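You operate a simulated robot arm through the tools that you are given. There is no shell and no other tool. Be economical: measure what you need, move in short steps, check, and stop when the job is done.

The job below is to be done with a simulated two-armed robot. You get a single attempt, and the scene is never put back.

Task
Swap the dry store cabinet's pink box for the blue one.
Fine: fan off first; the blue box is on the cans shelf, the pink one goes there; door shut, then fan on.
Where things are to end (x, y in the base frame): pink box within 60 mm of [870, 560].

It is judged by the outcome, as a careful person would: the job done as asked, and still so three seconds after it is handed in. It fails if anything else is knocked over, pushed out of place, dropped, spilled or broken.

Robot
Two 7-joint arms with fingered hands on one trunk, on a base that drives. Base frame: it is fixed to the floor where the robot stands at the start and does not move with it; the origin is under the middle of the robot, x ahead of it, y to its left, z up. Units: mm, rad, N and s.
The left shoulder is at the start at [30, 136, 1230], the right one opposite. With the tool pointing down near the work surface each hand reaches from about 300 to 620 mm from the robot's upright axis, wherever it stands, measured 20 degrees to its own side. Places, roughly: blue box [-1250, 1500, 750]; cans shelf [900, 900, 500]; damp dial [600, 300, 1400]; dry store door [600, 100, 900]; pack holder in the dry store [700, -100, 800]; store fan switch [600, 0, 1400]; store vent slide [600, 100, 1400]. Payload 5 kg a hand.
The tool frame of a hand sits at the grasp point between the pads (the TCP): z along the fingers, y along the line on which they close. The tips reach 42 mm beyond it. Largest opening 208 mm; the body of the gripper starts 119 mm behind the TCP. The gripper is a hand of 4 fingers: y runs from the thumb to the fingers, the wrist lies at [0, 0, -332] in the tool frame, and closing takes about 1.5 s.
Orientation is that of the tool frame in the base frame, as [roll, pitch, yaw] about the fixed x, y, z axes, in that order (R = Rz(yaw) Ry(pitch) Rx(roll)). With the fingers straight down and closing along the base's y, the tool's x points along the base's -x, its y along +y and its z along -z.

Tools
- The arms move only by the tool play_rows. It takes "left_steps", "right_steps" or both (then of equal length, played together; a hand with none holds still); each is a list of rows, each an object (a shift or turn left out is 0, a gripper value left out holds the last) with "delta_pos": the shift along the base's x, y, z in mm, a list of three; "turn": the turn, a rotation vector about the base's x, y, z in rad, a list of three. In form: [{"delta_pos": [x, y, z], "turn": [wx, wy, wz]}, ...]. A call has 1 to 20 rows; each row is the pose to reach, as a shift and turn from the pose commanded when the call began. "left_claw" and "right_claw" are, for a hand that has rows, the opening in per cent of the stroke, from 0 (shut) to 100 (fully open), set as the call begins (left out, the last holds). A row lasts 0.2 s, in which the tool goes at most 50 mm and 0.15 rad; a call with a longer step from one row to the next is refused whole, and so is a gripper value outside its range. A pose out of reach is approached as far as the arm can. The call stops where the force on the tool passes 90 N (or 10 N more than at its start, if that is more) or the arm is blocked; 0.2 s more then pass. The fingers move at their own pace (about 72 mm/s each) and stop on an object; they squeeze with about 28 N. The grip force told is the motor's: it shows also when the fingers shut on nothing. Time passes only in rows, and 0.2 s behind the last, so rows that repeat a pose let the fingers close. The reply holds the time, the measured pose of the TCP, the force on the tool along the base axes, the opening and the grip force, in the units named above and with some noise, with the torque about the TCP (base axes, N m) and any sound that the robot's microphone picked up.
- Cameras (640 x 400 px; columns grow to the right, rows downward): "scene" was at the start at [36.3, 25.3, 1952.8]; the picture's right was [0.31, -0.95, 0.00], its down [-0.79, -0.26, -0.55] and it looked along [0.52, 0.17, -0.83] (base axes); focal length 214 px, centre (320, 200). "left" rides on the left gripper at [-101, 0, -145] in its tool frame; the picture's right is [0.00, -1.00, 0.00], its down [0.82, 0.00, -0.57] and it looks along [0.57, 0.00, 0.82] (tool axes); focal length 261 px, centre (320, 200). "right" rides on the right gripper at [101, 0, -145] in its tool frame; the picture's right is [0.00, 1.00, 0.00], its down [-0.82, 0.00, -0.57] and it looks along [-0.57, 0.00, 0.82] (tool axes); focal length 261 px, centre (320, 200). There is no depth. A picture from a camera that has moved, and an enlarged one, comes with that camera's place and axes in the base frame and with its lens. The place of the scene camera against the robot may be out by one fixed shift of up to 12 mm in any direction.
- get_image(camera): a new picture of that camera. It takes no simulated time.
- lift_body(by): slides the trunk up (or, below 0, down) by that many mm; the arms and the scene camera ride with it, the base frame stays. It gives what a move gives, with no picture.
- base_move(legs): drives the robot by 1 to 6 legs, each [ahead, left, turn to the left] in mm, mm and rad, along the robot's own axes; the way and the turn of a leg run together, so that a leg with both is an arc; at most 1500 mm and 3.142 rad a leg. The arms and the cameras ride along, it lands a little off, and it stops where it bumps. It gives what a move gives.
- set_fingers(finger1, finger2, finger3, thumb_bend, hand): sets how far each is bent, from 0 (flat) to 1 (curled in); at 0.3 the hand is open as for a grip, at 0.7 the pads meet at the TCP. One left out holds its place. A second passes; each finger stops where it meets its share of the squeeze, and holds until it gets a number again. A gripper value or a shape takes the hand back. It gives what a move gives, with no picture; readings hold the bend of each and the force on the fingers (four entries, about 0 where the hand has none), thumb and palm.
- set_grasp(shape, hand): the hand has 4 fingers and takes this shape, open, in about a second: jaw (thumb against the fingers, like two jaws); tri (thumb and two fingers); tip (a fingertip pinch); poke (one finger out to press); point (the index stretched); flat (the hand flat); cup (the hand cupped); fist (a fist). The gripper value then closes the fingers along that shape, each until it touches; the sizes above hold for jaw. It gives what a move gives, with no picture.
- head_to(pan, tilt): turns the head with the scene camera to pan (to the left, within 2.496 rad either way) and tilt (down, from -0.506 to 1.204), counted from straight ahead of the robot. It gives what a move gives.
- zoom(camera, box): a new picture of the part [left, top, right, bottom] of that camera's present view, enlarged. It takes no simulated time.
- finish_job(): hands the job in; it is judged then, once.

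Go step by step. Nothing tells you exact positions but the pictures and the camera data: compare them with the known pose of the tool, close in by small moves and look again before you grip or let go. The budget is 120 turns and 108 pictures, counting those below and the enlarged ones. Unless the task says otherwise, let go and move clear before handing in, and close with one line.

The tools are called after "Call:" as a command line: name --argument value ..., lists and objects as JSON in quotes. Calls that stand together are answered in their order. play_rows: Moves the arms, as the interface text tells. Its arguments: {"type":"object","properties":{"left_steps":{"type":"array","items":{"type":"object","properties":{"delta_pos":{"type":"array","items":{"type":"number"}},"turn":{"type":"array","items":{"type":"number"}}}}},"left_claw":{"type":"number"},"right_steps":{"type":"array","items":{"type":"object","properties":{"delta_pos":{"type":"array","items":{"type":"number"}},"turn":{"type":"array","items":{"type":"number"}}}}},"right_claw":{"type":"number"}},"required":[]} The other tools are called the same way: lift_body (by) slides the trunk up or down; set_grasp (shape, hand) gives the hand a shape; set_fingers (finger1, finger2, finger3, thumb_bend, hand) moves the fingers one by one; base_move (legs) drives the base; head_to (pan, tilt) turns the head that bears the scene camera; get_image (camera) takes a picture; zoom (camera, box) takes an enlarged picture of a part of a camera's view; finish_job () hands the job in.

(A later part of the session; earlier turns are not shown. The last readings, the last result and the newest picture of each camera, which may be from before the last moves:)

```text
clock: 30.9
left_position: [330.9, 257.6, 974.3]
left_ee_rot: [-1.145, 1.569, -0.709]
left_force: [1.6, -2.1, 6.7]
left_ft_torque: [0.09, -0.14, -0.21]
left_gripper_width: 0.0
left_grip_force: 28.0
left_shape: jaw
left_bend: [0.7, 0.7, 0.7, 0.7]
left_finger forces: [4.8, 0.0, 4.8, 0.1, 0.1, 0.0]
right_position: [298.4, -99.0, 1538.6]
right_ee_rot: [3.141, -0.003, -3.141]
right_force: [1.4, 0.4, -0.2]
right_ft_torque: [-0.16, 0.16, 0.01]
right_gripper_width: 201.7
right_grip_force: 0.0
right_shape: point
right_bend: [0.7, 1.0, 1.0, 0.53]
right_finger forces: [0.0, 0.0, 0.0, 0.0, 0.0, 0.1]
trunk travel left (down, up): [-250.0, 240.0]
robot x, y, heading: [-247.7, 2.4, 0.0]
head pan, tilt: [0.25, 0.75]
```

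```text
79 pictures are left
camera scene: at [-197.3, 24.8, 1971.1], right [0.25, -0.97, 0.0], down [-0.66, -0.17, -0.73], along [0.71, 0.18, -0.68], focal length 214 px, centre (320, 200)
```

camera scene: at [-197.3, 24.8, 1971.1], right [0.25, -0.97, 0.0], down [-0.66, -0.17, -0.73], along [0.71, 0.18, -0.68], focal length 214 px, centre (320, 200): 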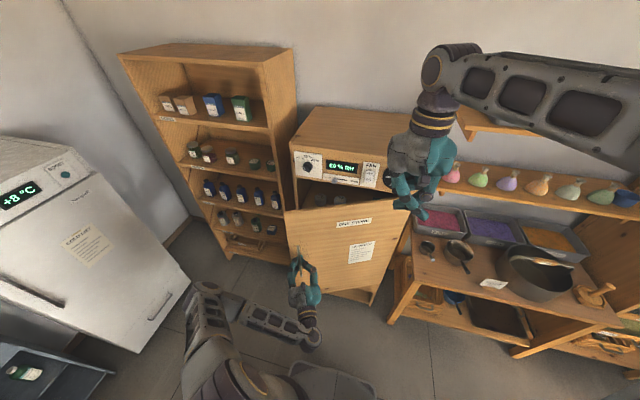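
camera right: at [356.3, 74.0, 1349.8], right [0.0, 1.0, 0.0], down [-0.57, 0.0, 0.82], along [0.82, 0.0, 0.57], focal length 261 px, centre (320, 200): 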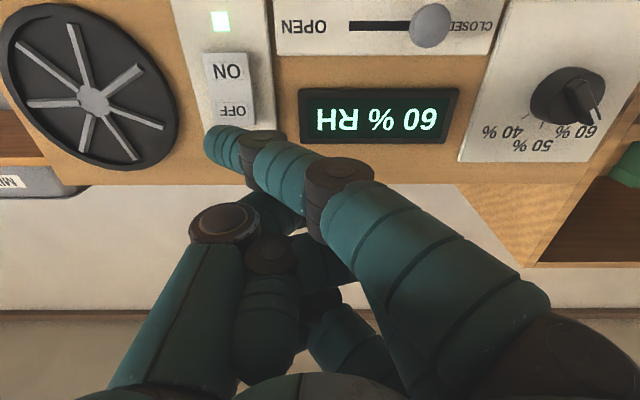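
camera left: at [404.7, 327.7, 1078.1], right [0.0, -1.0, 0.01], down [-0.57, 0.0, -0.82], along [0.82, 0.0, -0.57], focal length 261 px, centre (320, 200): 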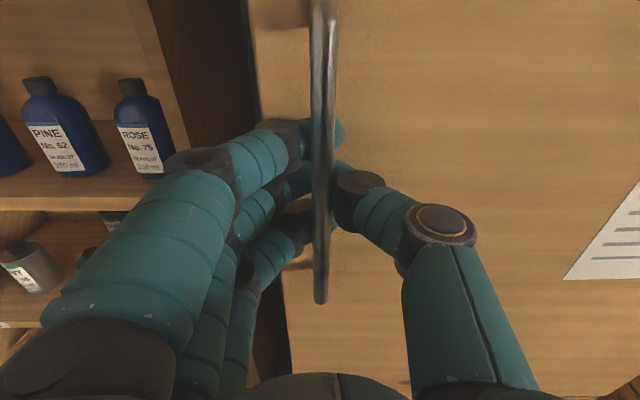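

The door swings freely and stands at about 25 degrees. I'll let go of the handle, draw the left hand back, and shift the robot left so I can push the door wider from its inner side.

Call:
play_rows --left_claw 60 --left_steps '[{}, {}, {}, {}, {}, {"delta_pos": [-18, -8, 0]}, {"delta_pos": [-45, -21, 0]}, {"delta_pos": [-82, -38, 0]}, {"delta_pos": [-110, -50, 0]}, {"delta_pos": [-110, -50, 0]}]'

Call:
base_move --legs '[[-60, 280, 0]]'

Call:
get_image --camera "scene"

Call:
get_image --camera "left"

```text
clock: 33.3
left_position: [242.9, 234.0, 987.7]
left_ee_rot: [-0.544, 1.519, -0.071]
left_force: [0.4, -0.2, -0.5]
left_ft_torque: [0.0, 0.01, -0.02]
left_gripper_width: 125.0
left_grip_force: 0.1
left_shape: jaw
left_bend: [0.32, 0.32, 0.32, 0.7]
left_finger forces: [0.1, 0.1, 0.0, 0.1, 0.0, 0.0]
left hand out of reach, approached as far as the arm can: row 9, 10
right_position: [295.4, -98.3, 1540.3]
right_ee_rot: [3.141, -0.001, -3.139]
right_force: [-0.3, 0.8, -0.3]
right_ft_torque: [-0.03, -0.01, -0.02]
right_gripper_width: 201.7
right_grip_force: 0.0
right_shape: point
right_bend: [0.7, 1.0, 1.0, 0.53]
right_finger forces: [0.1, 0.0, 0.1, 0.0, 0.1, 0.0]
trunk travel left (down, up): [-250.0, 240.0]
robot x, y, heading: [-249.2, -3.0, -0.002]
head pan, tilt: [0.25, 0.75]
stopped in row 10 (left hand): the arm was blocked; the commanded pose is now the measured one
```

```text
clock: 35.2
left_position: [184.2, 512.4, 989.0]
left_ee_rot: [-0.557, 1.52, -0.079]
left_force: [-0.3, 0.9, -0.4]
left_ft_torque: [0.02, -0.04, -0.11]
left_gripper_width: 124.7
left_grip_force: 0.0
left_shape: jaw
left_bend: [0.32, 0.32, 0.32, 0.7]
left_finger forces: [0.1, 0.1, 0.0, 0.0, 0.1, 0.0]
right_position: [237.3, 180.3, 1539.9]
right_ee_rot: [-3.141, 0.001, -3.138]
right_force: [-1.1, 0.3, 0.6]
right_ft_torque: [-0.12, 0.0, 0.02]
right_gripper_width: 201.8
right_grip_force: 0.1
right_shape: point
right_bend: [0.7, 1.0, 1.0, 0.53]
right_finger forces: [0.1, 0.0, 0.0, 0.0, 0.0, 0.0]
trunk travel left (down, up): [-250.0, 240.0]
robot x, y, heading: [-308.6, 275.8, 0.001]
head pan, tilt: [0.25, 0.75]
```

```text
78 pictures are left
camera scene: at [-259.1, 303.0, 1971.0], right [0.25, -0.97, 0.0], down [-0.66, -0.17, -0.73], along [0.71, 0.18, -0.68], focal length 214 px, centre (320, 200)
```

scene: 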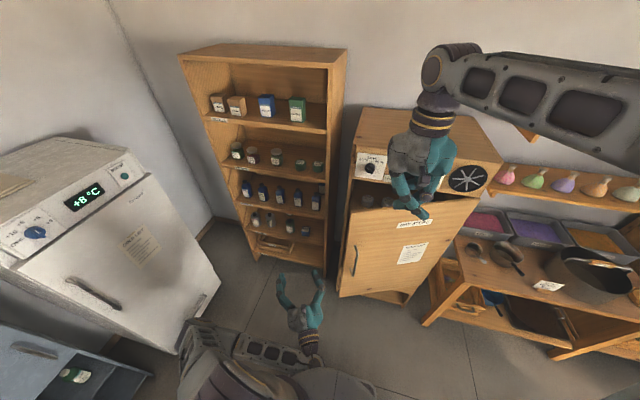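

```text
77 pictures are left
camera left: at [49.0, 445.3, 1085.0], right [0.45, -0.89, 0.03], down [-0.47, -0.27, -0.84], along [0.76, 0.37, -0.54], focal length 261 px, centre (320, 200)
```

left: 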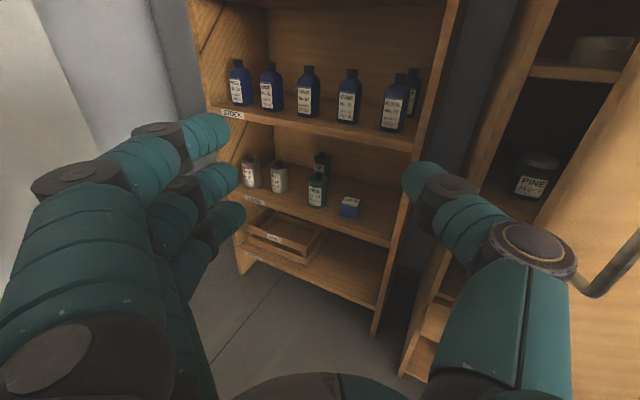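

From here the left camera also shows the shelf well: the blue box is near [790, 690], about z 570. Now I'll close the left hand to a wedge, turn it to point slightly right and bring it beside the door's free edge at about [363, 307].

Call:
play_rows --left_claw 0 --left_steps '[{"delta_pos": [20, -5, -12], "turn": [0, 0, -0.138]}, {"delta_pos": [40, -15, -25], "turn": [0, 0, -0.277]}, {"delta_pos": [60, -28, -38], "turn": [0, 0, -0.415]}, {"delta_pos": [80, -40, -50], "turn": [0, 0, -0.554]}, {"delta_pos": [100, -52, -63], "turn": [0, 0, -0.692]}, {"delta_pos": [120, -65, -76], "turn": [0, 0, -0.83]}, {"delta_pos": [146, -82, -89], "turn": [0, 0, -0.97]}, {"delta_pos": [146, -82, -89], "turn": [0, 0, -0.97]}]'

Call:
get_image --camera "left"

Call:
zoom --camera "scene" --box '[230, 150, 470, 350]'

```text
clock: 37.0
left_position: [329.1, 430.2, 900.5]
left_ee_rot: [-0.534, 1.521, -1.031]
left_force: [-0.2, -0.6, 1.2]
left_ft_torque: [0.02, 0.04, 0.01]
left_gripper_width: 0.0
left_grip_force: 28.3
left_shape: jaw
left_bend: [0.7, 0.7, 0.7, 0.7]
left_finger forces: [0.0, 0.1, 0.0, 0.0, 0.0, 0.0]
right_position: [235.9, 178.9, 1539.2]
right_ee_rot: [-3.14, 0.001, -3.14]
right_force: [-0.7, -0.5, 0.4]
right_ft_torque: [0.07, -0.06, 0.02]
right_gripper_width: 201.7
right_grip_force: 0.1
right_shape: point
right_bend: [0.7, 1.0, 1.0, 0.53]
right_finger forces: [0.0, 0.0, 0.1, 0.0, 0.0, 0.1]
trunk travel left (down, up): [-250.0, 240.0]
robot x, y, heading: [-304.4, 277.5, 0.003]
head pan, tilt: [0.25, 0.75]
```

```text
76 pictures are left
camera left: at [198.9, 502.8, 996.5], right [-0.48, -0.88, 0.03], down [-0.48, 0.23, -0.84], along [0.73, -0.42, -0.54], focal length 261 px, centre (320, 200)
```

left: 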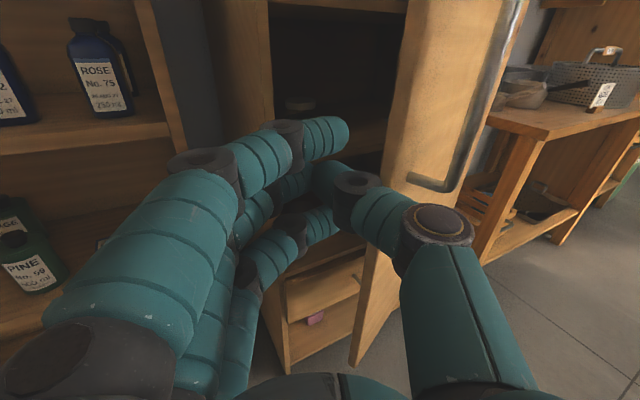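

```text
2.00 times, centred on (350, 250) of scene
camera zoom: at [-260.0, 301.4, 1971.1], right [0.25, -0.97, 0.0], down [-0.66, -0.17, -0.73], along [0.71, 0.18, -0.68], focal length 429 px, centre (260, 100)
```

zoom: 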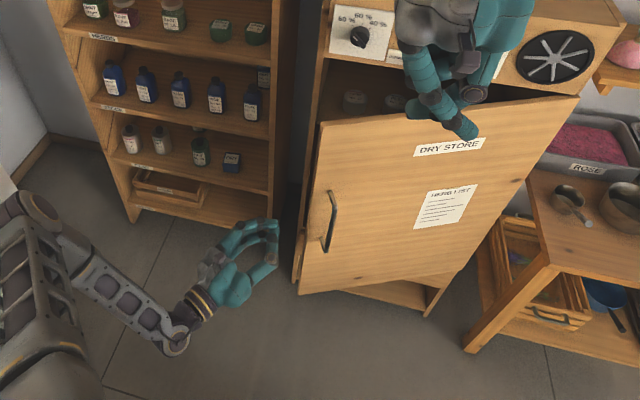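

The wedge hand is on the free side of the door edge. I'll slip the fingertips behind the edge and start pushing the door wider.

Call:
play_rows --left_steps '[{"delta_pos": [35, -20, 0]}, {"delta_pos": [65, -38, 0]}, {"delta_pos": [65, -75, 0]}, {"delta_pos": [50, -105, 0]}, {"delta_pos": [30, -135, 0]}, {"delta_pos": [5, -165, 0]}, {"delta_pos": [5, -165, 0]}]'

Call:
get_image --camera "left"

Call:
get_image --camera "scene"

```text
clock: 38.1
left_position: [376.1, 341.1, 899.0]
left_ee_rot: [-0.34, 1.524, -0.799]
left_force: [-23.3, 52.3, 17.2]
left_ft_torque: [-0.3, 0.34, -1.47]
left_gripper_width: 0.0
left_grip_force: 27.9
left_shape: jaw
left_bend: [0.7, 0.66, 0.7, 0.75]
left_finger forces: [0.1, 0.0, 0.0, 0.0, 57.6, 0.0]
right_position: [235.1, 185.1, 1538.7]
right_ee_rot: [-3.141, -0.002, -3.136]
right_force: [1.3, -2.8, -1.6]
right_ft_torque: [0.37, 0.22, -0.01]
right_gripper_width: 201.5
right_grip_force: 0.0
right_shape: point
right_bend: [0.7, 1.0, 1.0, 0.53]
right_finger forces: [0.0, 0.0, 0.0, 0.1, 0.0, 0.0]
trunk travel left (down, up): [-250.0, 240.0]
robot x, y, heading: [-311.1, 280.8, 0.008]
head pan, tilt: [0.25, 0.75]
stopped in row 5 (left hand): the force on the tool passed its limit at 104 N (the readings are from after the stop); the commanded pose is now the measured one
```

```text
74 pictures are left
camera left: at [242.7, 407.8, 994.9], right [-0.45, -0.89, 0.02], down [-0.49, 0.22, -0.85], along [0.75, -0.39, -0.53], focal length 261 px, centre (320, 200)
```

left: 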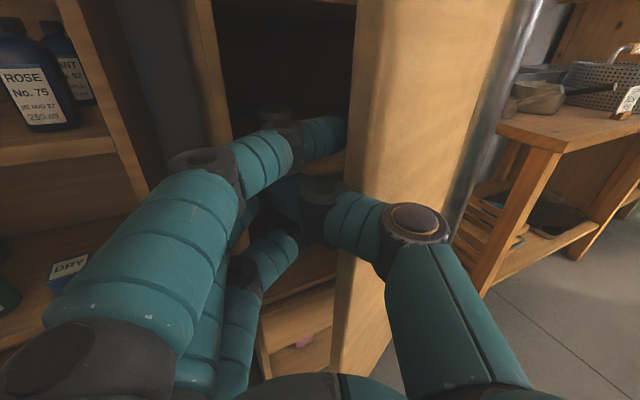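

```text
73 pictures are left
camera scene: at [-261.5, 304.5, 1971.2], right [0.25, -0.97, 0.0], down [-0.66, -0.17, -0.73], along [0.71, 0.18, -0.68], focal length 214 px, centre (320, 200)
```

scene: 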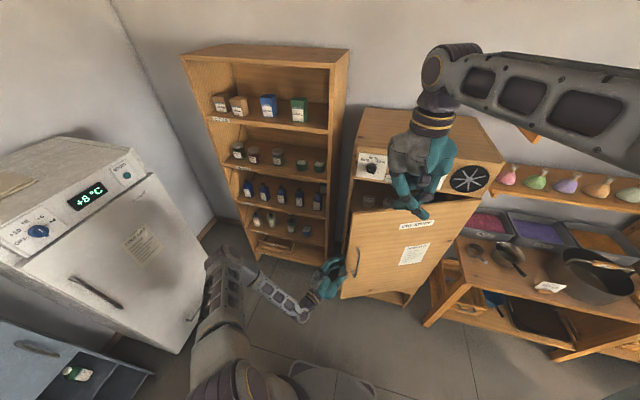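

The thumb pressed on the door's end face rather than its back. I'll back off, reach further behind the edge with the hand turned more to the right, and look before pulling.

Call:
play_rows --left_steps '[{"delta_pos": [-5, 35, 0], "turn": [0, 0, -0.05]}, {"delta_pos": [15, 60, 0], "turn": [0, 0, -0.15]}, {"delta_pos": [50, 65, 0], "turn": [0, 0, -0.25]}, {"delta_pos": [80, 45, 0], "turn": [0, 0, -0.35]}, {"delta_pos": [95, 20, 0], "turn": [0, 0, -0.4]}, {"delta_pos": [95, 20, 0], "turn": [0, 0, -0.4]}]'

Call:
get_image --camera "left"

```text
clock: 39.5
left_position: [470.1, 349.9, 896.4]
left_ee_rot: [-0.439, 1.522, -1.315]
left_force: [0.4, -0.1, -0.7]
left_ft_torque: [0.0, 0.03, 0.03]
left_gripper_width: 0.1
left_grip_force: 28.2
left_shape: jaw
left_bend: [0.7, 0.68, 0.7, 0.75]
left_finger forces: [0.0, 0.1, 0.1, 0.1, 0.0, 0.0]
right_position: [236.1, 183.9, 1540.1]
right_ee_rot: [-3.141, 0.001, -3.136]
right_force: [-1.1, 0.3, -1.1]
right_ft_torque: [-0.11, -0.03, -0.01]
right_gripper_width: 201.5
right_grip_force: 0.0
right_shape: point
right_bend: [0.7, 1.0, 1.0, 0.53]
right_finger forces: [0.0, 0.0, 0.0, 0.1, 0.1, 0.1]
trunk travel left (down, up): [-250.0, 240.0]
robot x, y, heading: [-310.8, 278.9, 0.004]
head pan, tilt: [0.25, 0.75]
```

```text
72 pictures are left
camera left: at [375.8, 464.8, 994.0], right [-0.77, -0.64, 0.02], down [-0.36, 0.4, -0.84], along [0.53, -0.66, -0.54], focal length 261 px, centre (320, 200)
```

left: 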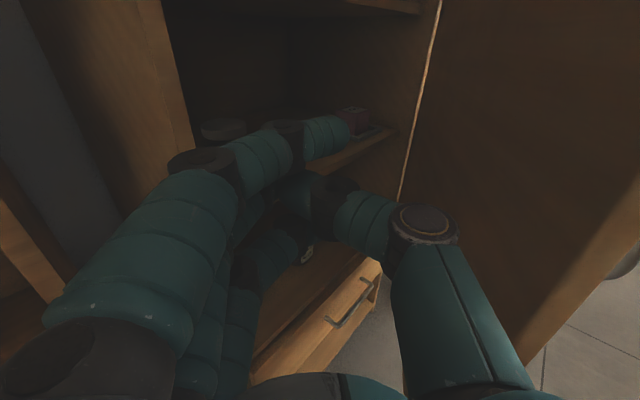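

The hand is now properly behind the door, and a pink box is visible on an inside shelf near the hinge side. I'll sweep the door open along its arc.

Call:
play_rows --left_steps '[{"delta_pos": [-29, -16, 0]}, {"delta_pos": [-58, -33, 0]}, {"delta_pos": [-85, -51, 0]}, {"delta_pos": [-112, -69, 0]}, {"delta_pos": [-138, -87, 0]}, {"delta_pos": [-171, -120, 0]}, {"delta_pos": [-204, -152, 0]}, {"delta_pos": [-204, -152, 0]}]'

Call:
get_image --camera "scene"

Call:
get_image --camera "left"

```text
clock: 41.4
left_position: [266.9, 199.3, 897.3]
left_ee_rot: [-0.437, 1.523, -1.312]
left_force: [-0.1, 1.0, 0.2]
left_ft_torque: [-0.05, -0.04, 0.0]
left_gripper_width: 0.1
left_grip_force: 27.5
left_shape: jaw
left_bend: [0.7, 0.69, 0.7, 0.75]
left_finger forces: [0.0, 0.0, 0.1, 0.1, 0.1, 0.0]
right_position: [236.6, 184.2, 1539.3]
right_ee_rot: [-3.14, 0.001, -3.137]
right_force: [-1.1, 0.6, 0.1]
right_ft_torque: [-0.08, 0.0, 0.02]
right_gripper_width: 201.8
right_grip_force: 0.1
right_shape: point
right_bend: [0.7, 1.0, 1.0, 0.53]
right_finger forces: [0.1, 0.0, 0.0, 0.1, 0.0, 0.1]
trunk travel left (down, up): [-250.0, 240.0]
robot x, y, heading: [-308.6, 279.4, 0.01]
head pan, tilt: [0.25, 0.75]
```

```text
71 pictures are left
camera scene: at [-258.9, 303.4, 1971.0], right [0.25, -0.97, 0.0], down [-0.66, -0.17, -0.73], along [0.71, 0.18, -0.68], focal length 214 px, centre (320, 200)
```

scene: 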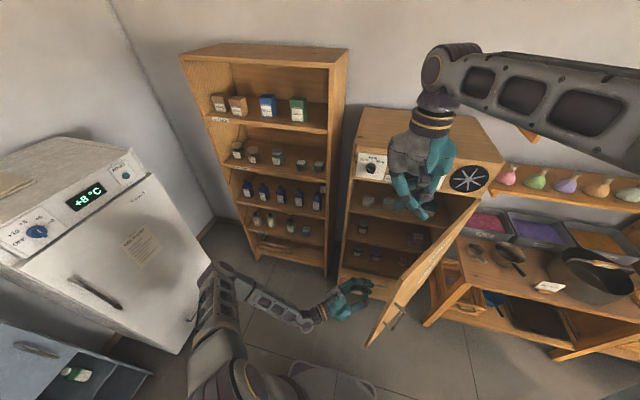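

```text
70 pictures are left
camera left: at [171.9, 313.0, 993.9], right [-0.77, -0.64, 0.02], down [-0.36, 0.4, -0.84], along [0.53, -0.66, -0.54], focal length 261 px, centre (320, 200)
```

left: 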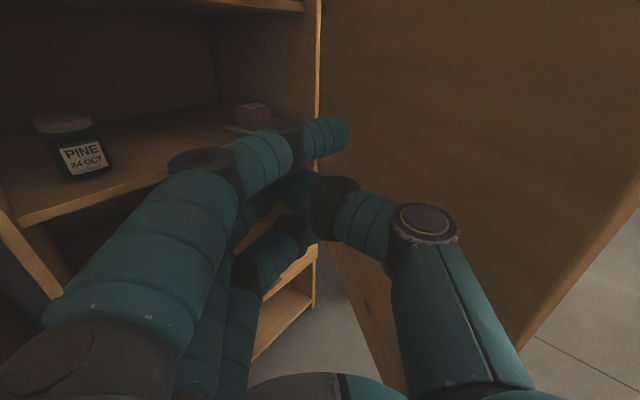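

The door swings smoothly. I continue the sweep to about 90 degrees.

Call:
play_rows --left_steps '[{"delta_pos": [-25, -38, 0]}, {"delta_pos": [-50, -78, 0]}, {"delta_pos": [-68, -118, 0]}, {"delta_pos": [-83, -159, 0]}, {"delta_pos": [-92, -200, 0]}, {"delta_pos": [-99, -242, 0]}, {"delta_pos": [-100, -283, 0]}, {"delta_pos": [-98, -323, 0]}, {"delta_pos": [-98, -323, 0]}]'

Call:
get_image --camera "scene"

Call:
get_image --camera "left"

```text
clock: 43.4
left_position: [167.2, -122.6, 898.2]
left_ee_rot: [-0.44, 1.523, -1.312]
left_force: [0.6, 0.9, 0.2]
left_ft_torque: [0.0, 0.02, -0.06]
left_gripper_width: 0.1
left_grip_force: 28.1
left_shape: jaw
left_bend: [0.7, 0.69, 0.7, 0.75]
left_finger forces: [0.0, 0.0, 0.0, 0.0, 0.0, 0.0]
right_position: [236.2, 184.5, 1538.8]
right_ee_rot: [-3.141, 0.001, -3.134]
right_force: [-1.5, 2.3, -0.8]
right_ft_torque: [-0.19, -0.01, -0.01]
right_gripper_width: 201.7
right_grip_force: 0.0
right_shape: point
right_bend: [0.7, 1.0, 1.0, 0.53]
right_finger forces: [0.0, 0.0, 0.0, 0.1, 0.0, 0.1]
trunk travel left (down, up): [-250.0, 240.0]
robot x, y, heading: [-309.7, 278.0, 0.005]
head pan, tilt: [0.25, 0.75]
```

```text
69 pictures are left
camera scene: at [-259.8, 305.2, 1971.0], right [0.25, -0.97, 0.0], down [-0.66, -0.17, -0.73], along [0.71, 0.18, -0.68], focal length 214 px, centre (320, 200)
```

scene: 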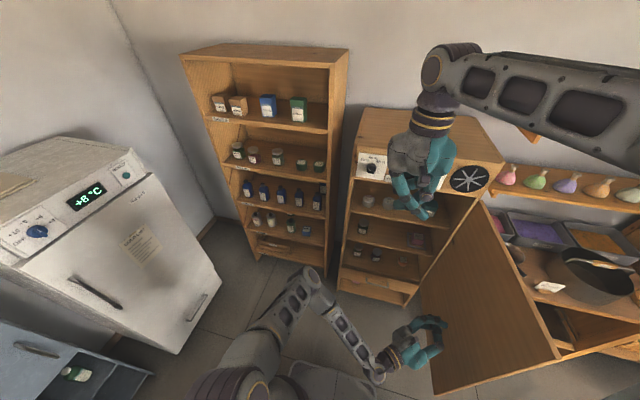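

```text
68 pictures are left
camera left: at [73.1, -8.0, 994.3], right [-0.77, -0.64, 0.03], down [-0.36, 0.4, -0.84], along [0.53, -0.66, -0.54], focal length 261 px, centre (320, 200)
```

left: 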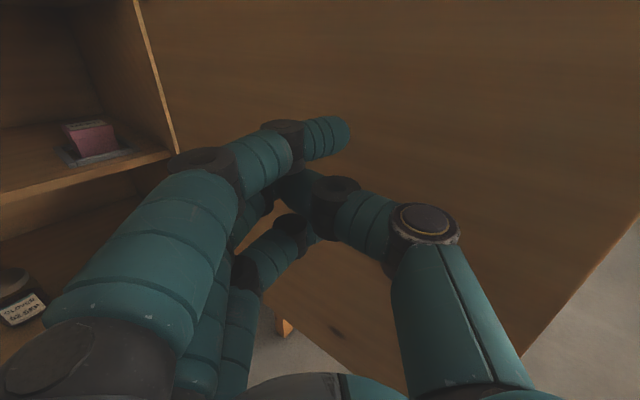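

The door is open about 98 degrees and the pink box sits in its holder near [700, -100, 815]. I'll nudge the door a bit further, and zoom in on the box.

Call:
zoom --camera "left" --box '[0, 60, 200, 220]'

Call:
play_rows --left_steps '[{"delta_pos": [5, -35, 0]}, {"delta_pos": [10, -70, 0]}, {"delta_pos": [10, -70, 0]}]'

Call:
zoom --camera "scene" --box '[330, 170, 490, 310]'

```text
2.50 times, centred on (100, 140) of left
camera zoom: at [73.1, -8.0, 994.3], right [-0.77, -0.64, 0.03], down [-0.36, 0.4, -0.84], along [0.53, -0.66, -0.54], focal length 652 px, centre (870, 350)
```

zoom: 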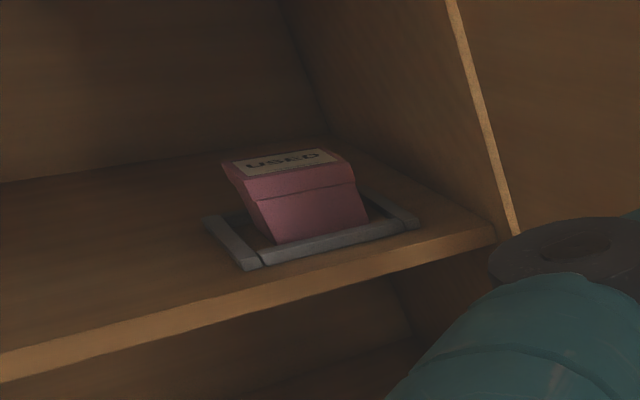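

```text
clock: 44.1
left_position: [180.5, -193.6, 897.9]
left_ee_rot: [-0.447, 1.524, -1.32]
left_force: [0.0, 0.9, 1.2]
left_ft_torque: [0.0, 0.02, -0.04]
left_gripper_width: 0.1
left_grip_force: 28.2
left_shape: jaw
left_bend: [0.7, 0.69, 0.7, 0.75]
left_finger forces: [0.0, 0.0, 0.1, 0.0, 0.0, 0.0]
right_position: [237.2, 183.9, 1538.9]
right_ee_rot: [3.141, 0.001, -3.137]
right_force: [0.5, 0.8, 0.3]
right_ft_torque: [-0.07, -0.01, 0.01]
right_gripper_width: 201.5
right_grip_force: 0.0
right_shape: point
right_bend: [0.7, 1.0, 1.0, 0.53]
right_finger forces: [0.1, 0.1, 0.1, 0.0, 0.0, 0.0]
trunk travel left (down, up): [-250.0, 240.0]
robot x, y, heading: [-307.9, 274.7, 0.007]
head pan, tilt: [0.25, 0.75]
```

```text
2.86 times, centred on (410, 240) of scene
camera zoom: at [-259.2, 303.6, 1971.0], right [0.25, -0.97, 0.0], down [-0.66, -0.17, -0.73], along [0.71, 0.18, -0.68], focal length 613 px, centre (63, 86)
```

zoom: 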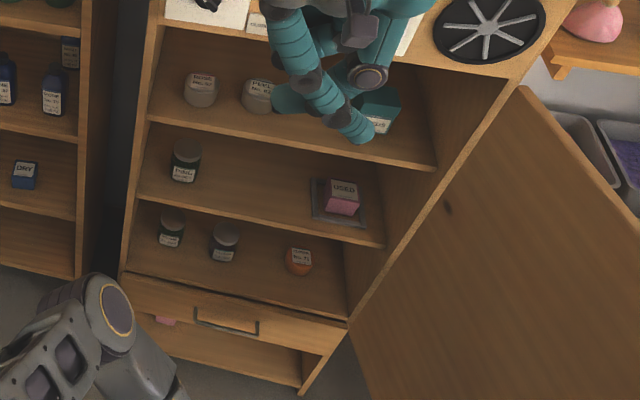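

The pink "USED" box is at about [765, -113], top near z = 826, in a low frame. I'll withdraw the left hand from the door, tuck the right hand back and to the side, then reposition the robot before the open cabinet.

Call:
play_rows --left_steps '[{"delta_pos": [0, 30, 0]}, {"delta_pos": [5, 65, 0]}, {"delta_pos": [10, 100, 0]}, {"delta_pos": [15, 130, 0]}, {"delta_pos": [20, 160, 0]}, {"delta_pos": [20, 190, 0]}, {"delta_pos": [20, 190, 0]}, {"delta_pos": [20, 190, 0]}]' --right_steps '[{"delta_pos": [-31, -32, 0]}, {"delta_pos": [-61, -64, 0]}, {"delta_pos": [-92, -96, 0]}, {"delta_pos": [-122, -128, 0]}, {"delta_pos": [-153, -160, 0]}, {"delta_pos": [-184, -192, 0]}, {"delta_pos": [-214, -224, 0]}, {"delta_pos": [-240, -255, 0]}]'

Call:
base_move --legs '[[48, -125, 0]]'

Call:
lift_body --by -100

Call:
get_image --camera "scene"

```text
clock: 46.0
left_position: [196.2, -3.5, 899.5]
left_ee_rot: [-0.409, 1.522, -1.286]
left_force: [-1.4, 0.1, 0.2]
left_ft_torque: [0.05, 0.03, 0.04]
left_gripper_width: 0.0
left_grip_force: 28.4
left_shape: jaw
left_bend: [0.7, 0.69, 0.7, 0.75]
left_finger forces: [0.0, 0.1, 0.0, 0.0, 0.0, 0.0]
right_position: [-4.4, -72.9, 1538.9]
right_ee_rot: [3.139, 0.001, -3.134]
right_force: [-0.6, -1.3, -0.2]
right_ft_torque: [-0.01, -0.16, 0.01]
right_gripper_width: 201.8
right_grip_force: 0.1
right_shape: point
right_bend: [0.7, 1.0, 1.0, 0.53]
right_finger forces: [0.1, 0.0, 0.0, 0.0, 0.1, 0.0]
trunk travel left (down, up): [-250.0, 240.0]
robot x, y, heading: [-309.8, 278.1, 0.005]
head pan, tilt: [0.25, 0.75]
```

```text
clock: 47.3
left_position: [247.3, -132.2, 897.2]
left_ee_rot: [-0.437, 1.526, -1.313]
left_force: [0.6, -1.1, 0.2]
left_ft_torque: [-0.07, 0.0, 0.04]
left_gripper_width: 0.0
left_grip_force: 27.9
left_shape: jaw
left_bend: [0.7, 0.69, 0.7, 0.75]
left_finger forces: [0.0, 0.1, 0.1, 0.0, 0.0, 0.1]
right_position: [46.9, -202.5, 1538.2]
right_ee_rot: [3.141, 0.0, -3.135]
right_force: [0.7, -0.9, -1.2]
right_ft_torque: [0.24, 0.1, 0.05]
right_gripper_width: 201.8
right_grip_force: 0.1
right_shape: point
right_bend: [0.7, 1.0, 1.0, 0.53]
right_finger forces: [0.0, 0.1, 0.0, 0.1, 0.0, 0.0]
trunk travel left (down, up): [-250.0, 240.0]
robot x, y, heading: [-259.5, 152.4, 0.004]
head pan, tilt: [0.25, 0.75]
```

```text
clock: 48.6
left_position: [245.6, -131.5, 798.8]
left_ee_rot: [-0.425, 1.523, -1.299]
left_force: [-0.1, -0.2, 0.0]
left_ft_torque: [0.01, 0.0, 0.03]
left_gripper_width: 0.0
left_grip_force: 27.8
left_shape: jaw
left_bend: [0.7, 0.69, 0.7, 0.75]
left_finger forces: [0.0, 0.1, 0.0, 0.1, 0.0, 0.0]
right_position: [45.8, -200.6, 1438.2]
right_ee_rot: [3.141, 0.0, -3.136]
right_force: [0.3, -0.3, -0.3]
right_ft_torque: [0.0, 0.03, 0.0]
right_gripper_width: 201.6
right_grip_force: 0.1
right_shape: point
right_bend: [0.7, 1.0, 1.0, 0.53]
right_finger forces: [0.0, 0.0, 0.0, 0.0, 0.0, 0.1]
trunk travel left (down, up): [-150.0, 340.0]
robot x, y, heading: [-258.2, 149.1, 0.001]
head pan, tilt: [0.25, 0.75]
```

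```text
65 pictures are left
camera scene: at [-210.8, 175.5, 1871.3], right [0.25, -0.97, 0.0], down [-0.66, -0.17, -0.73], along [0.71, 0.18, -0.68], focal length 214 px, centre (320, 200)
```

scene: 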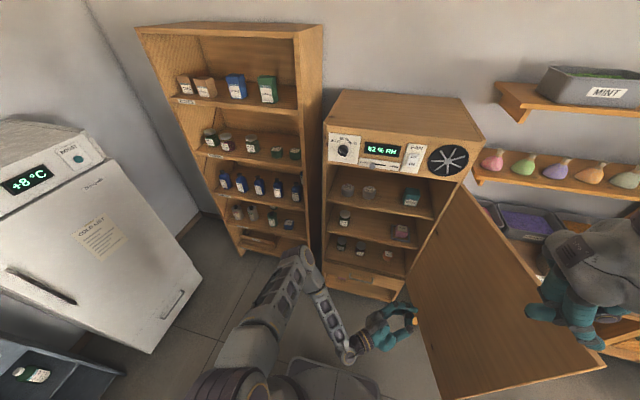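

The cabinet is clear to enter; the display now reads 62 % RH with the fan off. I'll open the left hand, aim it nearly straight ahead at the pink box's height and take a look.

Call:
play_rows --left_claw 47 --left_steps '[{"delta_pos": [30, 4, 6], "turn": [0.002, 0.007, 0.114]}, {"delta_pos": [60, 9, 12], "turn": [0.004, 0.014, 0.228]}, {"delta_pos": [90, 13, 19], "turn": [0.006, 0.021, 0.342]}, {"delta_pos": [120, 18, 25], "turn": [0.008, 0.028, 0.456]}, {"delta_pos": [150, 22, 31], "turn": [0.01, 0.035, 0.57]}, {"delta_pos": [150, 22, 31], "turn": [0.01, 0.035, 0.57]}]'

Call:
get_image --camera "left"

```text
clock: 50.0
left_position: [398.1, -109.1, 828.8]
left_ee_rot: [-1.315, 1.538, -1.62]
left_force: [-1.0, -0.4, 0.5]
left_ft_torque: [0.02, 0.04, -0.04]
left_gripper_width: 97.6
left_grip_force: 0.1
left_shape: jaw
left_bend: [0.73, 0.73, 0.73, 0.7]
left_finger forces: [0.1, 0.0, 0.0, 0.0, 0.0, 0.1]
right_position: [46.8, -200.3, 1439.2]
right_ee_rot: [-3.141, 0.0, -3.135]
right_force: [-0.4, 0.9, 0.1]
right_ft_torque: [-0.05, 0.0, -0.01]
right_gripper_width: 201.8
right_grip_force: 0.1
right_shape: point
right_bend: [0.7, 1.0, 1.0, 0.53]
right_finger forces: [0.0, 0.0, 0.1, 0.0, 0.1, 0.0]
trunk travel left (down, up): [-150.0, 340.0]
robot x, y, heading: [-256.2, 153.7, 0.004]
head pan, tilt: [0.25, 0.75]
```

```text
64 pictures are left
camera left: at [260.3, -63.3, 930.9], right [-0.3, -0.95, 0.04], down [-0.55, 0.14, -0.82], along [0.78, -0.27, -0.56], focal length 261 px, centre (320, 200)
```

left: 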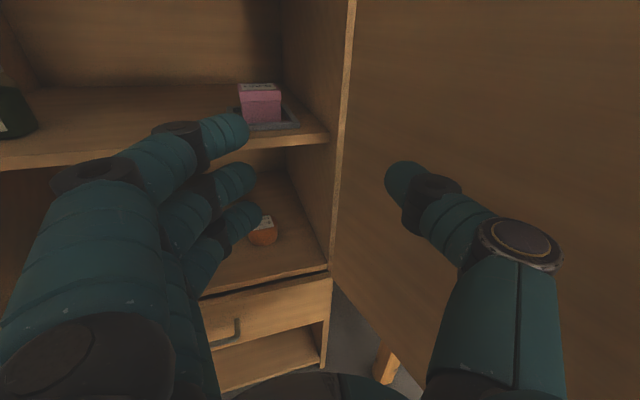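

The box is at about [765, -114] and the side wall is near y = -205, so the hand fits. I'll drive forward 250 mm and check again.

Call:
base_move --legs '[[250, 0, 0]]'

Call:
get_image --camera "left"

Call:
get_image --camera "scene"

```text
clock: 52.0
left_position: [636.0, -103.4, 831.1]
left_ee_rot: [-1.334, 1.536, -1.64]
left_force: [-33.4, 13.6, 22.1]
left_ft_torque: [2.16, 0.81, 1.06]
left_gripper_width: 95.0
left_grip_force: 0.0
left_shape: jaw
left_bend: [0.73, 0.73, 0.81, 0.7]
left_finger forces: [0.0, 0.1, 59.3, 0.0, 0.0, 0.0]
right_position: [292.0, -193.3, 1438.7]
right_ee_rot: [-3.142, 0.002, -3.129]
right_force: [0.0, 0.3, -0.8]
right_ft_torque: [0.03, 0.01, -0.01]
right_gripper_width: 201.9
right_grip_force: 0.0
right_shape: point
right_bend: [0.7, 1.0, 1.0, 0.53]
right_finger forces: [0.1, 0.0, 0.0, 0.1, 0.0, 0.0]
trunk travel left (down, up): [-150.0, 340.0]
robot x, y, heading: [-11.8, 157.7, 0.01]
head pan, tilt: [0.25, 0.75]
stopped in leg 1: the force on the tool passed its limit at 104 N (the readings are from after the stop); the commanded pose is now the measured one
```

```text
63 pictures are left
camera left: at [497.9, -58.0, 932.1], right [-0.3, -0.95, 0.04], down [-0.55, 0.14, -0.82], along [0.78, -0.27, -0.56], focal length 261 px, centre (320, 200)
```

left: 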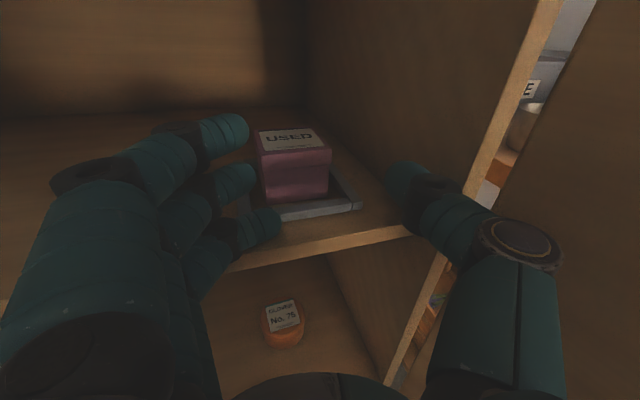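

```text
62 pictures are left
camera scene: at [32.5, 180.9, 1871.1], right [0.26, -0.97, 0.0], down [-0.66, -0.18, -0.73], along [0.71, 0.19, -0.68], focal length 214 px, centre (320, 200)
```

scene: 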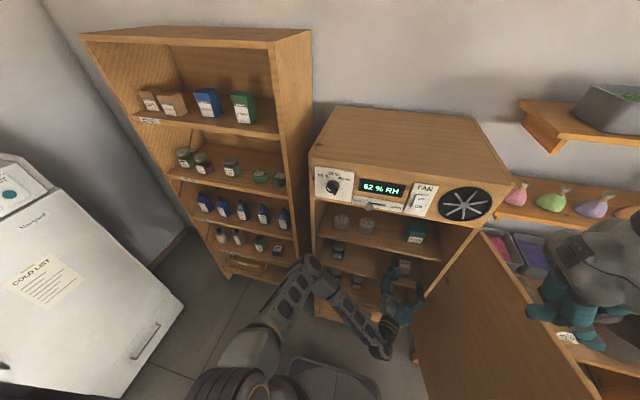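

The lowest finger met the shelf's front edge; nothing moved. I'll back off, and roll the hand about 20 degrees so the finger side rises and the thumb side dips, which lets the hand go in lower over the shelf.

Call:
base_move --legs '[[-70, 0, -0.008]]'

Call:
play_rows --left_claw 47 --left_steps '[{"delta_pos": [0, -4, 5], "turn": [0.12, -0.037, 0]}, {"delta_pos": [0, -8, 3], "turn": [0.24, -0.074, 0]}, {"delta_pos": [0, -8, 0], "turn": [0.36, -0.11, 0]}, {"delta_pos": [0, -8, 0], "turn": [0.36, -0.11, 0]}]'

Call:
get_image --camera "left"

```text
clock: 53.0
left_position: [564.3, -110.5, 829.7]
left_ee_rot: [-1.391, 1.538, -1.704]
left_force: [-0.8, 0.0, 0.4]
left_ft_torque: [0.01, 0.13, 0.07]
left_gripper_width: 97.6
left_grip_force: 0.0
left_shape: jaw
left_bend: [0.73, 0.73, 0.73, 0.7]
left_finger forces: [0.0, 0.0, 0.0, 0.1, 0.0, 0.0]
right_position: [220.0, -199.7, 1438.9]
right_ee_rot: [-3.141, 0.003, -3.139]
right_force: [-2.5, 0.0, 0.3]
right_ft_torque: [0.02, -0.32, -0.01]
right_gripper_width: 201.7
right_grip_force: 0.0
right_shape: point
right_bend: [0.7, 1.0, 1.0, 0.53]
right_finger forces: [0.1, 0.0, 0.0, 0.0, 0.0, 0.0]
trunk travel left (down, up): [-150.0, 340.0]
robot x, y, heading: [-84.2, 153.3, -0.002]
head pan, tilt: [0.25, 0.75]
```

```text
clock: 54.0
left_position: [566.0, -118.7, 829.0]
left_ee_rot: [1.58, 1.227, 1.265]
left_force: [0.2, -0.1, 0.1]
left_ft_torque: [-0.03, -0.04, -0.01]
left_gripper_width: 97.6
left_grip_force: 0.1
left_shape: jaw
left_bend: [0.73, 0.73, 0.73, 0.7]
left_finger forces: [0.0, 0.1, 0.0, 0.1, 0.1, 0.0]
right_position: [221.0, -198.7, 1439.1]
right_ee_rot: [-3.141, 0.0, -3.141]
right_force: [0.1, 0.2, 0.5]
right_ft_torque: [0.0, 0.0, 0.01]
right_gripper_width: 201.6
right_grip_force: 0.0
right_shape: point
right_bend: [0.7, 1.0, 1.0, 0.53]
right_finger forces: [0.0, 0.0, 0.1, 0.0, 0.0, 0.0]
trunk travel left (down, up): [-150.0, 340.0]
robot x, y, heading: [-82.9, 155.9, 0.0]
head pan, tilt: [0.25, 0.75]
```

```text
61 pictures are left
camera left: at [418.0, -107.4, 925.7], right [-0.29, -0.9, -0.33], down [-0.46, 0.44, -0.77], along [0.84, -0.07, -0.54], focal length 261 px, centre (320, 200)
```

left: 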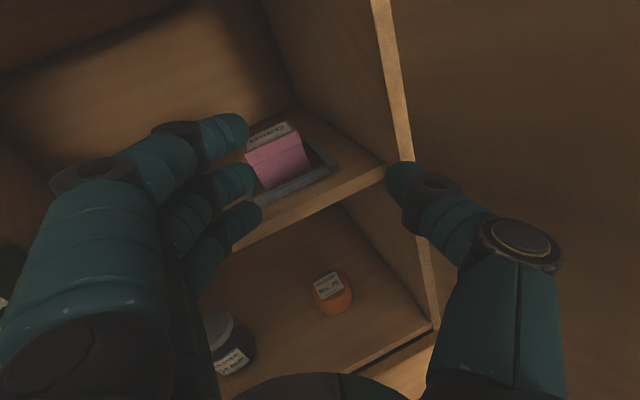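

The box reads [765, -111, 828] again, and the finger side is now raised. I'll line up, lower slightly and drive in 110 mm.

Call:
play_rows --left_steps '[{"delta_pos": [0, 9, -8]}, {"delta_pos": [0, 9, -8]}]'

Call:
base_move --legs '[[110, 0, 0]]'

Call:
get_image --camera "left"

```text
clock: 54.6
left_position: [564.9, -110.4, 820.0]
left_ee_rot: [1.58, 1.226, 1.266]
left_force: [-1.1, 0.3, -0.3]
left_ft_torque: [0.01, 0.01, 0.03]
left_gripper_width: 97.7
left_grip_force: 0.1
left_shape: jaw
left_bend: [0.73, 0.73, 0.73, 0.7]
left_finger forces: [0.1, 0.0, 0.1, 0.0, 0.0, 0.1]
right_position: [221.3, -199.8, 1439.5]
right_ee_rot: [-3.141, 0.001, -3.14]
right_force: [-0.8, 0.7, -0.5]
right_ft_torque: [0.09, 0.03, 0.0]
right_gripper_width: 201.8
right_grip_force: 0.1
right_shape: point
right_bend: [0.7, 1.0, 1.0, 0.53]
right_finger forces: [0.0, 0.0, 0.0, 0.0, 0.0, 0.0]
trunk travel left (down, up): [-150.0, 340.0]
robot x, y, heading: [-79.3, 154.1, 0.002]
head pan, tilt: [0.25, 0.75]
```

```text
clock: 55.8
left_position: [675.5, -110.8, 819.1]
left_ee_rot: [1.579, 1.228, 1.264]
left_force: [-4.6, -0.5, 7.4]
left_ft_torque: [-0.43, 0.34, -0.39]
left_gripper_width: 97.6
left_grip_force: 0.0
left_shape: jaw
left_bend: [0.73, 0.73, 0.73, 0.7]
left_finger forces: [0.0, 0.0, 0.1, 0.0, 7.7, 0.1]
right_position: [334.0, -199.3, 1437.8]
right_ee_rot: [-3.141, -0.001, -3.141]
right_force: [1.7, 0.6, -0.5]
right_ft_torque: [-0.07, 0.27, 0.04]
right_gripper_width: 201.6
right_grip_force: 0.2
right_shape: point
right_bend: [0.7, 1.0, 1.0, 0.53]
right_finger forces: [0.1, 0.1, 0.0, 0.0, 0.1, 0.1]
trunk travel left (down, up): [-150.0, 340.0]
robot x, y, heading: [27.7, 151.5, 0.003]
head pan, tilt: [0.25, 0.75]
```

```text
60 pictures are left
camera left: at [528.2, -99.6, 917.5], right [-0.29, -0.9, -0.33], down [-0.46, 0.44, -0.77], along [0.84, -0.07, -0.54], focal length 261 px, centre (320, 200)
```

left: 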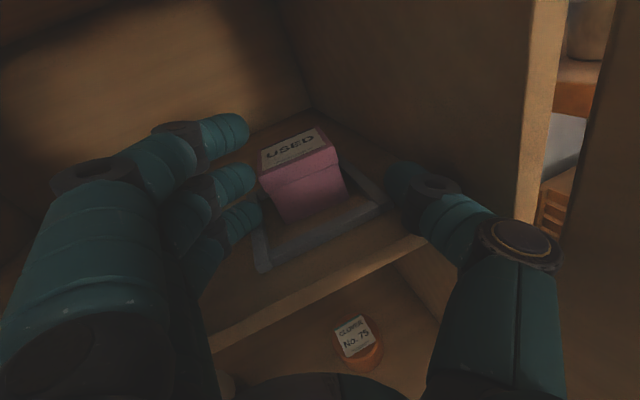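

The thumb is just brushing the shelf; the box is centred between thumb and fingers. I'll raise 8 mm and slide forward around the box.

Call:
play_rows --left_steps '[{"delta_pos": [0, 0, 9]}, {"delta_pos": [20, 1, 9]}, {"delta_pos": [40, 1, 9]}, {"delta_pos": [58, 2, 9]}, {"delta_pos": [58, 2, 9]}]'

Call:
get_image --camera "left"

```text
clock: 57.0
left_position: [733.3, -110.4, 829.3]
left_ee_rot: [1.576, 1.229, 1.258]
left_force: [-0.7, -0.5, 0.4]
left_ft_torque: [-0.02, 0.05, 0.0]
left_gripper_width: 97.4
left_grip_force: 0.0
left_shape: jaw
left_bend: [0.73, 0.73, 0.73, 0.7]
left_finger forces: [0.1, 0.1, 0.0, 0.1, 0.1, 0.0]
right_position: [331.5, -199.4, 1437.9]
right_ee_rot: [-3.14, 0.0, -3.141]
right_force: [-0.8, -1.2, 0.2]
right_ft_torque: [-0.04, -0.04, 0.01]
right_gripper_width: 201.5
right_grip_force: 0.0
right_shape: point
right_bend: [0.7, 1.0, 1.0, 0.53]
right_finger forces: [0.0, 0.0, 0.0, 0.0, 0.1, 0.1]
trunk travel left (down, up): [-150.0, 340.0]
robot x, y, heading: [25.6, 155.9, 0.001]
head pan, tilt: [0.25, 0.75]
```

```text
59 pictures are left
camera left: at [585.2, -98.3, 927.2], right [-0.29, -0.9, -0.33], down [-0.46, 0.44, -0.77], along [0.84, -0.07, -0.54], focal length 261 px, centre (320, 200)
```

left: 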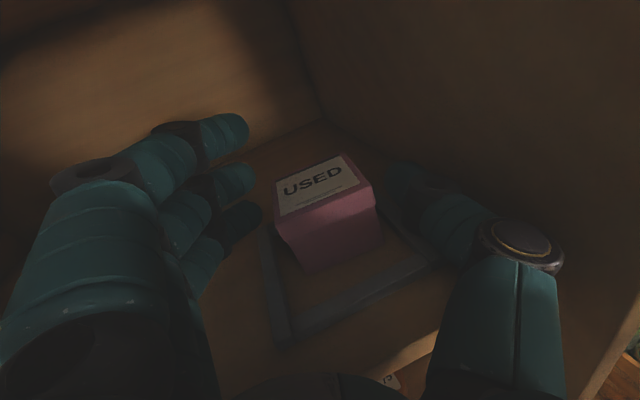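

The box centre is near [756, -119]. A last small shift forward, right and down, then I close on it.

Call:
play_rows --left_steps '[{"delta_pos": [7, -5, -2]}, {"delta_pos": [14, -5, -4]}, {"delta_pos": [14, -5, -4]}]'

Call:
play_rows --left_claw 0 --left_steps '[{}, {}, {}, {}, {}, {}, {}, {}]'

Call:
get_image --camera "left"

```text
clock: 57.8
left_position: [746.3, -116.0, 828.0]
left_ee_rot: [1.568, 1.229, 1.253]
left_force: [-8.4, -1.8, 17.4]
left_ft_torque: [-1.13, 1.76, -0.47]
left_gripper_width: 97.9
left_grip_force: 0.0
left_shape: jaw
left_bend: [0.73, 0.73, 0.73, 0.7]
left_finger forces: [0.0, 0.1, 0.0, 0.0, 17.1, 0.1]
right_position: [329.6, -198.9, 1439.0]
right_ee_rot: [3.14, 0.0, -3.14]
right_force: [0.2, 0.1, 0.6]
right_ft_torque: [-0.03, -0.01, -0.02]
right_gripper_width: 201.9
right_grip_force: 0.0
right_shape: point
right_bend: [0.7, 1.0, 1.0, 0.53]
right_finger forces: [0.0, 0.0, 0.0, 0.0, 0.0, 0.0]
trunk travel left (down, up): [-150.0, 340.0]
robot x, y, heading: [28.8, 153.6, 0.005]
head pan, tilt: [0.25, 0.75]
```

```text
clock: 59.6
left_position: [746.5, -115.9, 827.2]
left_ee_rot: [1.57, 1.228, 1.256]
left_force: [-5.4, -8.8, 20.7]
left_ft_torque: [-0.51, -0.01, 1.54]
left_gripper_width: 51.7
left_grip_force: 27.7
left_shape: jaw
left_bend: [0.7, 0.73, 0.73, 0.73]
left_finger forces: [0.0, 15.3, 10.8, 0.1, 27.0, 0.0]
right_position: [329.8, -199.9, 1439.1]
right_ee_rot: [-3.141, -0.001, -3.14]
right_force: [0.8, 0.7, 0.3]
right_ft_torque: [-0.09, 0.05, 0.0]
right_gripper_width: 201.6
right_grip_force: 0.1
right_shape: point
right_bend: [0.7, 1.0, 1.0, 0.53]
right_finger forces: [0.0, 0.0, 0.0, 0.0, 0.1, 0.1]
trunk travel left (down, up): [-150.0, 340.0]
robot x, y, heading: [25.3, 156.0, -0.002]
head pan, tilt: [0.25, 0.75]
```

```text
58 pictures are left
camera left: at [598.5, -103.1, 923.9], right [-0.29, -0.9, -0.33], down [-0.46, 0.44, -0.77], along [0.84, -0.08, -0.54], focal length 261 px, centre (320, 200)
```

left: 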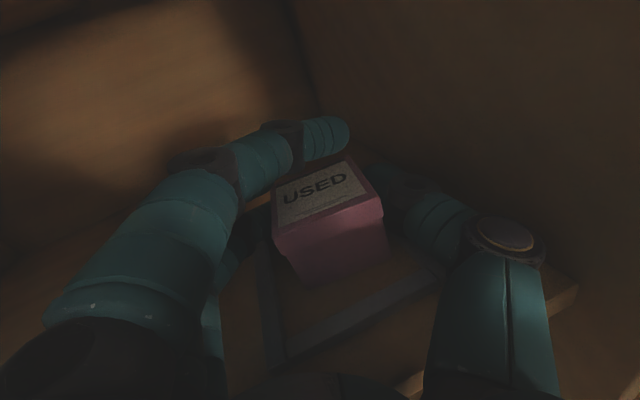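

The box is held: two fingers and the thumb bear on it at 52 mm width. I'll lift slowly by 35 mm and check.

Call:
play_rows --left_steps '[{"delta_pos": [0, 2, 10]}, {"delta_pos": [0, 3, 20]}, {"delta_pos": [0, 4, 30]}, {"delta_pos": [0, 4, 38]}, {"delta_pos": [0, 4, 38]}]'

Call:
get_image --camera "left"

```text
clock: 60.8
left_position: [746.3, -111.7, 863.2]
left_ee_rot: [1.58, 1.23, 1.261]
left_force: [0.3, -0.3, -0.9]
left_ft_torque: [0.02, -0.02, 0.0]
left_gripper_width: 50.2
left_grip_force: 28.7
left_shape: jaw
left_bend: [0.7, 0.73, 0.73, 0.72]
left_finger forces: [0.1, 8.4, 10.9, 0.0, 19.0, 0.0]
right_position: [330.5, -198.5, 1439.8]
right_ee_rot: [-3.141, 0.001, -3.141]
right_force: [-0.1, 0.3, -0.5]
right_ft_torque: [-0.02, 0.03, 0.0]
right_gripper_width: 201.8
right_grip_force: 0.0
right_shape: point
right_bend: [0.7, 1.0, 1.0, 0.53]
right_finger forces: [0.0, 0.0, 0.0, 0.0, 0.0, 0.1]
trunk travel left (down, up): [-150.0, 340.0]
robot x, y, heading: [29.7, 153.7, -0.005]
head pan, tilt: [0.25, 0.75]
```

```text
57 pictures are left
camera left: at [598.8, -98.9, 960.2], right [-0.29, -0.9, -0.33], down [-0.46, 0.44, -0.77], along [0.84, -0.07, -0.54], focal length 261 px, centre (320, 200)
```

left: 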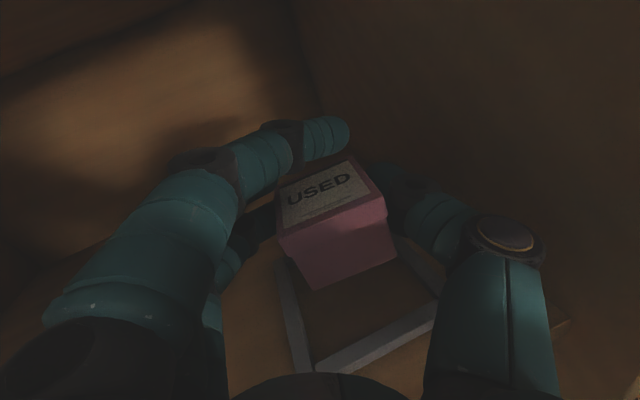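

The pink box is lifted clear and level. I'll drive straight back out of the cabinet, then left to stand before the cans shelf.

Call:
base_move --legs '[[-310, 0, 0], [0, 350, 0]]'

Call:
head_to --pan 0.2 --tilt 0.7

Call:
get_image --camera "scene"

Call:
get_image --camera "left"

```text
clock: 64.7
left_position: [444.0, 242.2, 862.4]
left_ee_rot: [1.577, 1.229, 1.265]
left_force: [0.7, -0.1, -1.4]
left_ft_torque: [0.0, 0.02, -0.09]
left_gripper_width: 50.2
left_grip_force: 27.7
left_shape: jaw
left_bend: [0.7, 0.73, 0.73, 0.72]
left_finger forces: [0.0, 8.4, 11.0, 0.1, 19.0, 0.0]
right_position: [30.1, 153.6, 1439.3]
right_ee_rot: [3.141, -0.001, -3.134]
right_force: [0.8, 1.2, 1.3]
right_ft_torque: [-0.1, -0.03, 0.02]
right_gripper_width: 201.7
right_grip_force: 0.1
right_shape: point
right_bend: [0.7, 1.0, 1.0, 0.53]
right_finger forces: [0.0, 0.0, 0.0, 0.0, 0.0, 0.0]
trunk travel left (down, up): [-150.0, 340.0]
robot x, y, heading: [-271.1, 501.9, 0.006]
head pan, tilt: [0.25, 0.75]
```

```text
clock: 65.3
left_position: [446.5, 244.3, 862.4]
left_ee_rot: [1.578, 1.229, 1.266]
left_force: [-0.5, -0.2, -2.0]
left_ft_torque: [0.03, 0.04, 0.04]
left_gripper_width: 50.2
left_grip_force: 27.8
left_shape: jaw
left_bend: [0.7, 0.73, 0.73, 0.72]
left_finger forces: [0.1, 8.3, 11.0, 0.1, 19.2, 0.1]
right_position: [30.2, 151.9, 1439.6]
right_ee_rot: [-3.141, -0.001, -3.137]
right_force: [-0.2, 0.1, 0.3]
right_ft_torque: [0.02, 0.01, -0.01]
right_gripper_width: 201.7
right_grip_force: 0.1
right_shape: point
right_bend: [0.7, 1.0, 1.0, 0.53]
right_finger forces: [0.0, 0.0, 0.0, 0.0, 0.1, 0.1]
trunk travel left (down, up): [-150.0, 340.0]
robot x, y, heading: [-272.8, 505.6, 0.004]
head pan, tilt: [0.201, 0.7]
```

```text
56 pictures are left
camera scene: at [-223.9, 524.9, 1875.2], right [0.2, -0.98, 0.0], down [-0.63, -0.13, -0.76], along [0.75, 0.16, -0.64], focal length 214 px, centre (320, 200)
```

scene: 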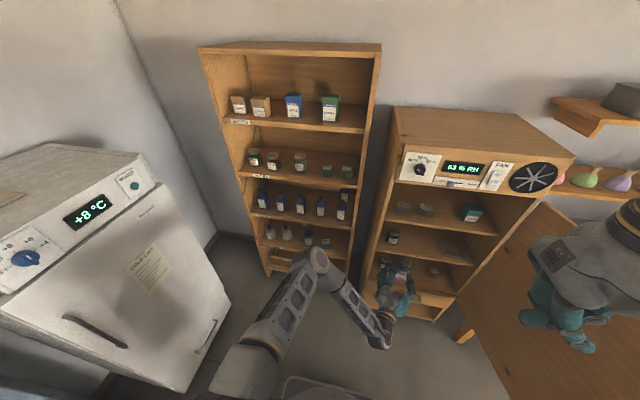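

```text
55 pictures are left
camera left: at [296.8, 254.2, 960.2], right [-0.29, -0.9, -0.33], down [-0.46, 0.43, -0.77], along [0.84, -0.07, -0.54], focal length 261 px, centre (320, 200)
```

left: 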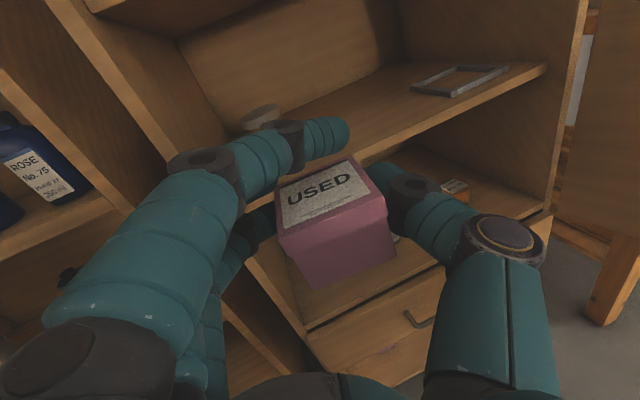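

I hold the pink box; now I'll zoom on the cans shelf from this place to measure it.

Call:
zoom --camera "scene" --box '[240, 180, 380, 280]'

```text
4.00 times, centred on (310, 230) of scene
camera zoom: at [-223.9, 524.9, 1875.2], right [0.2, -0.98, 0.0], down [-0.63, -0.13, -0.76], along [0.75, 0.16, -0.64], focal length 858 px, centre (360, 80)
```

zoom: 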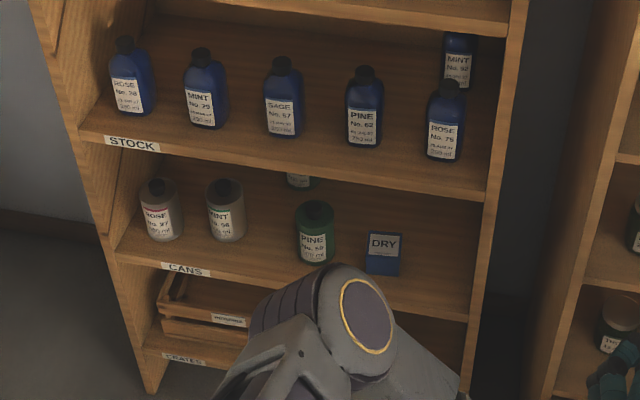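

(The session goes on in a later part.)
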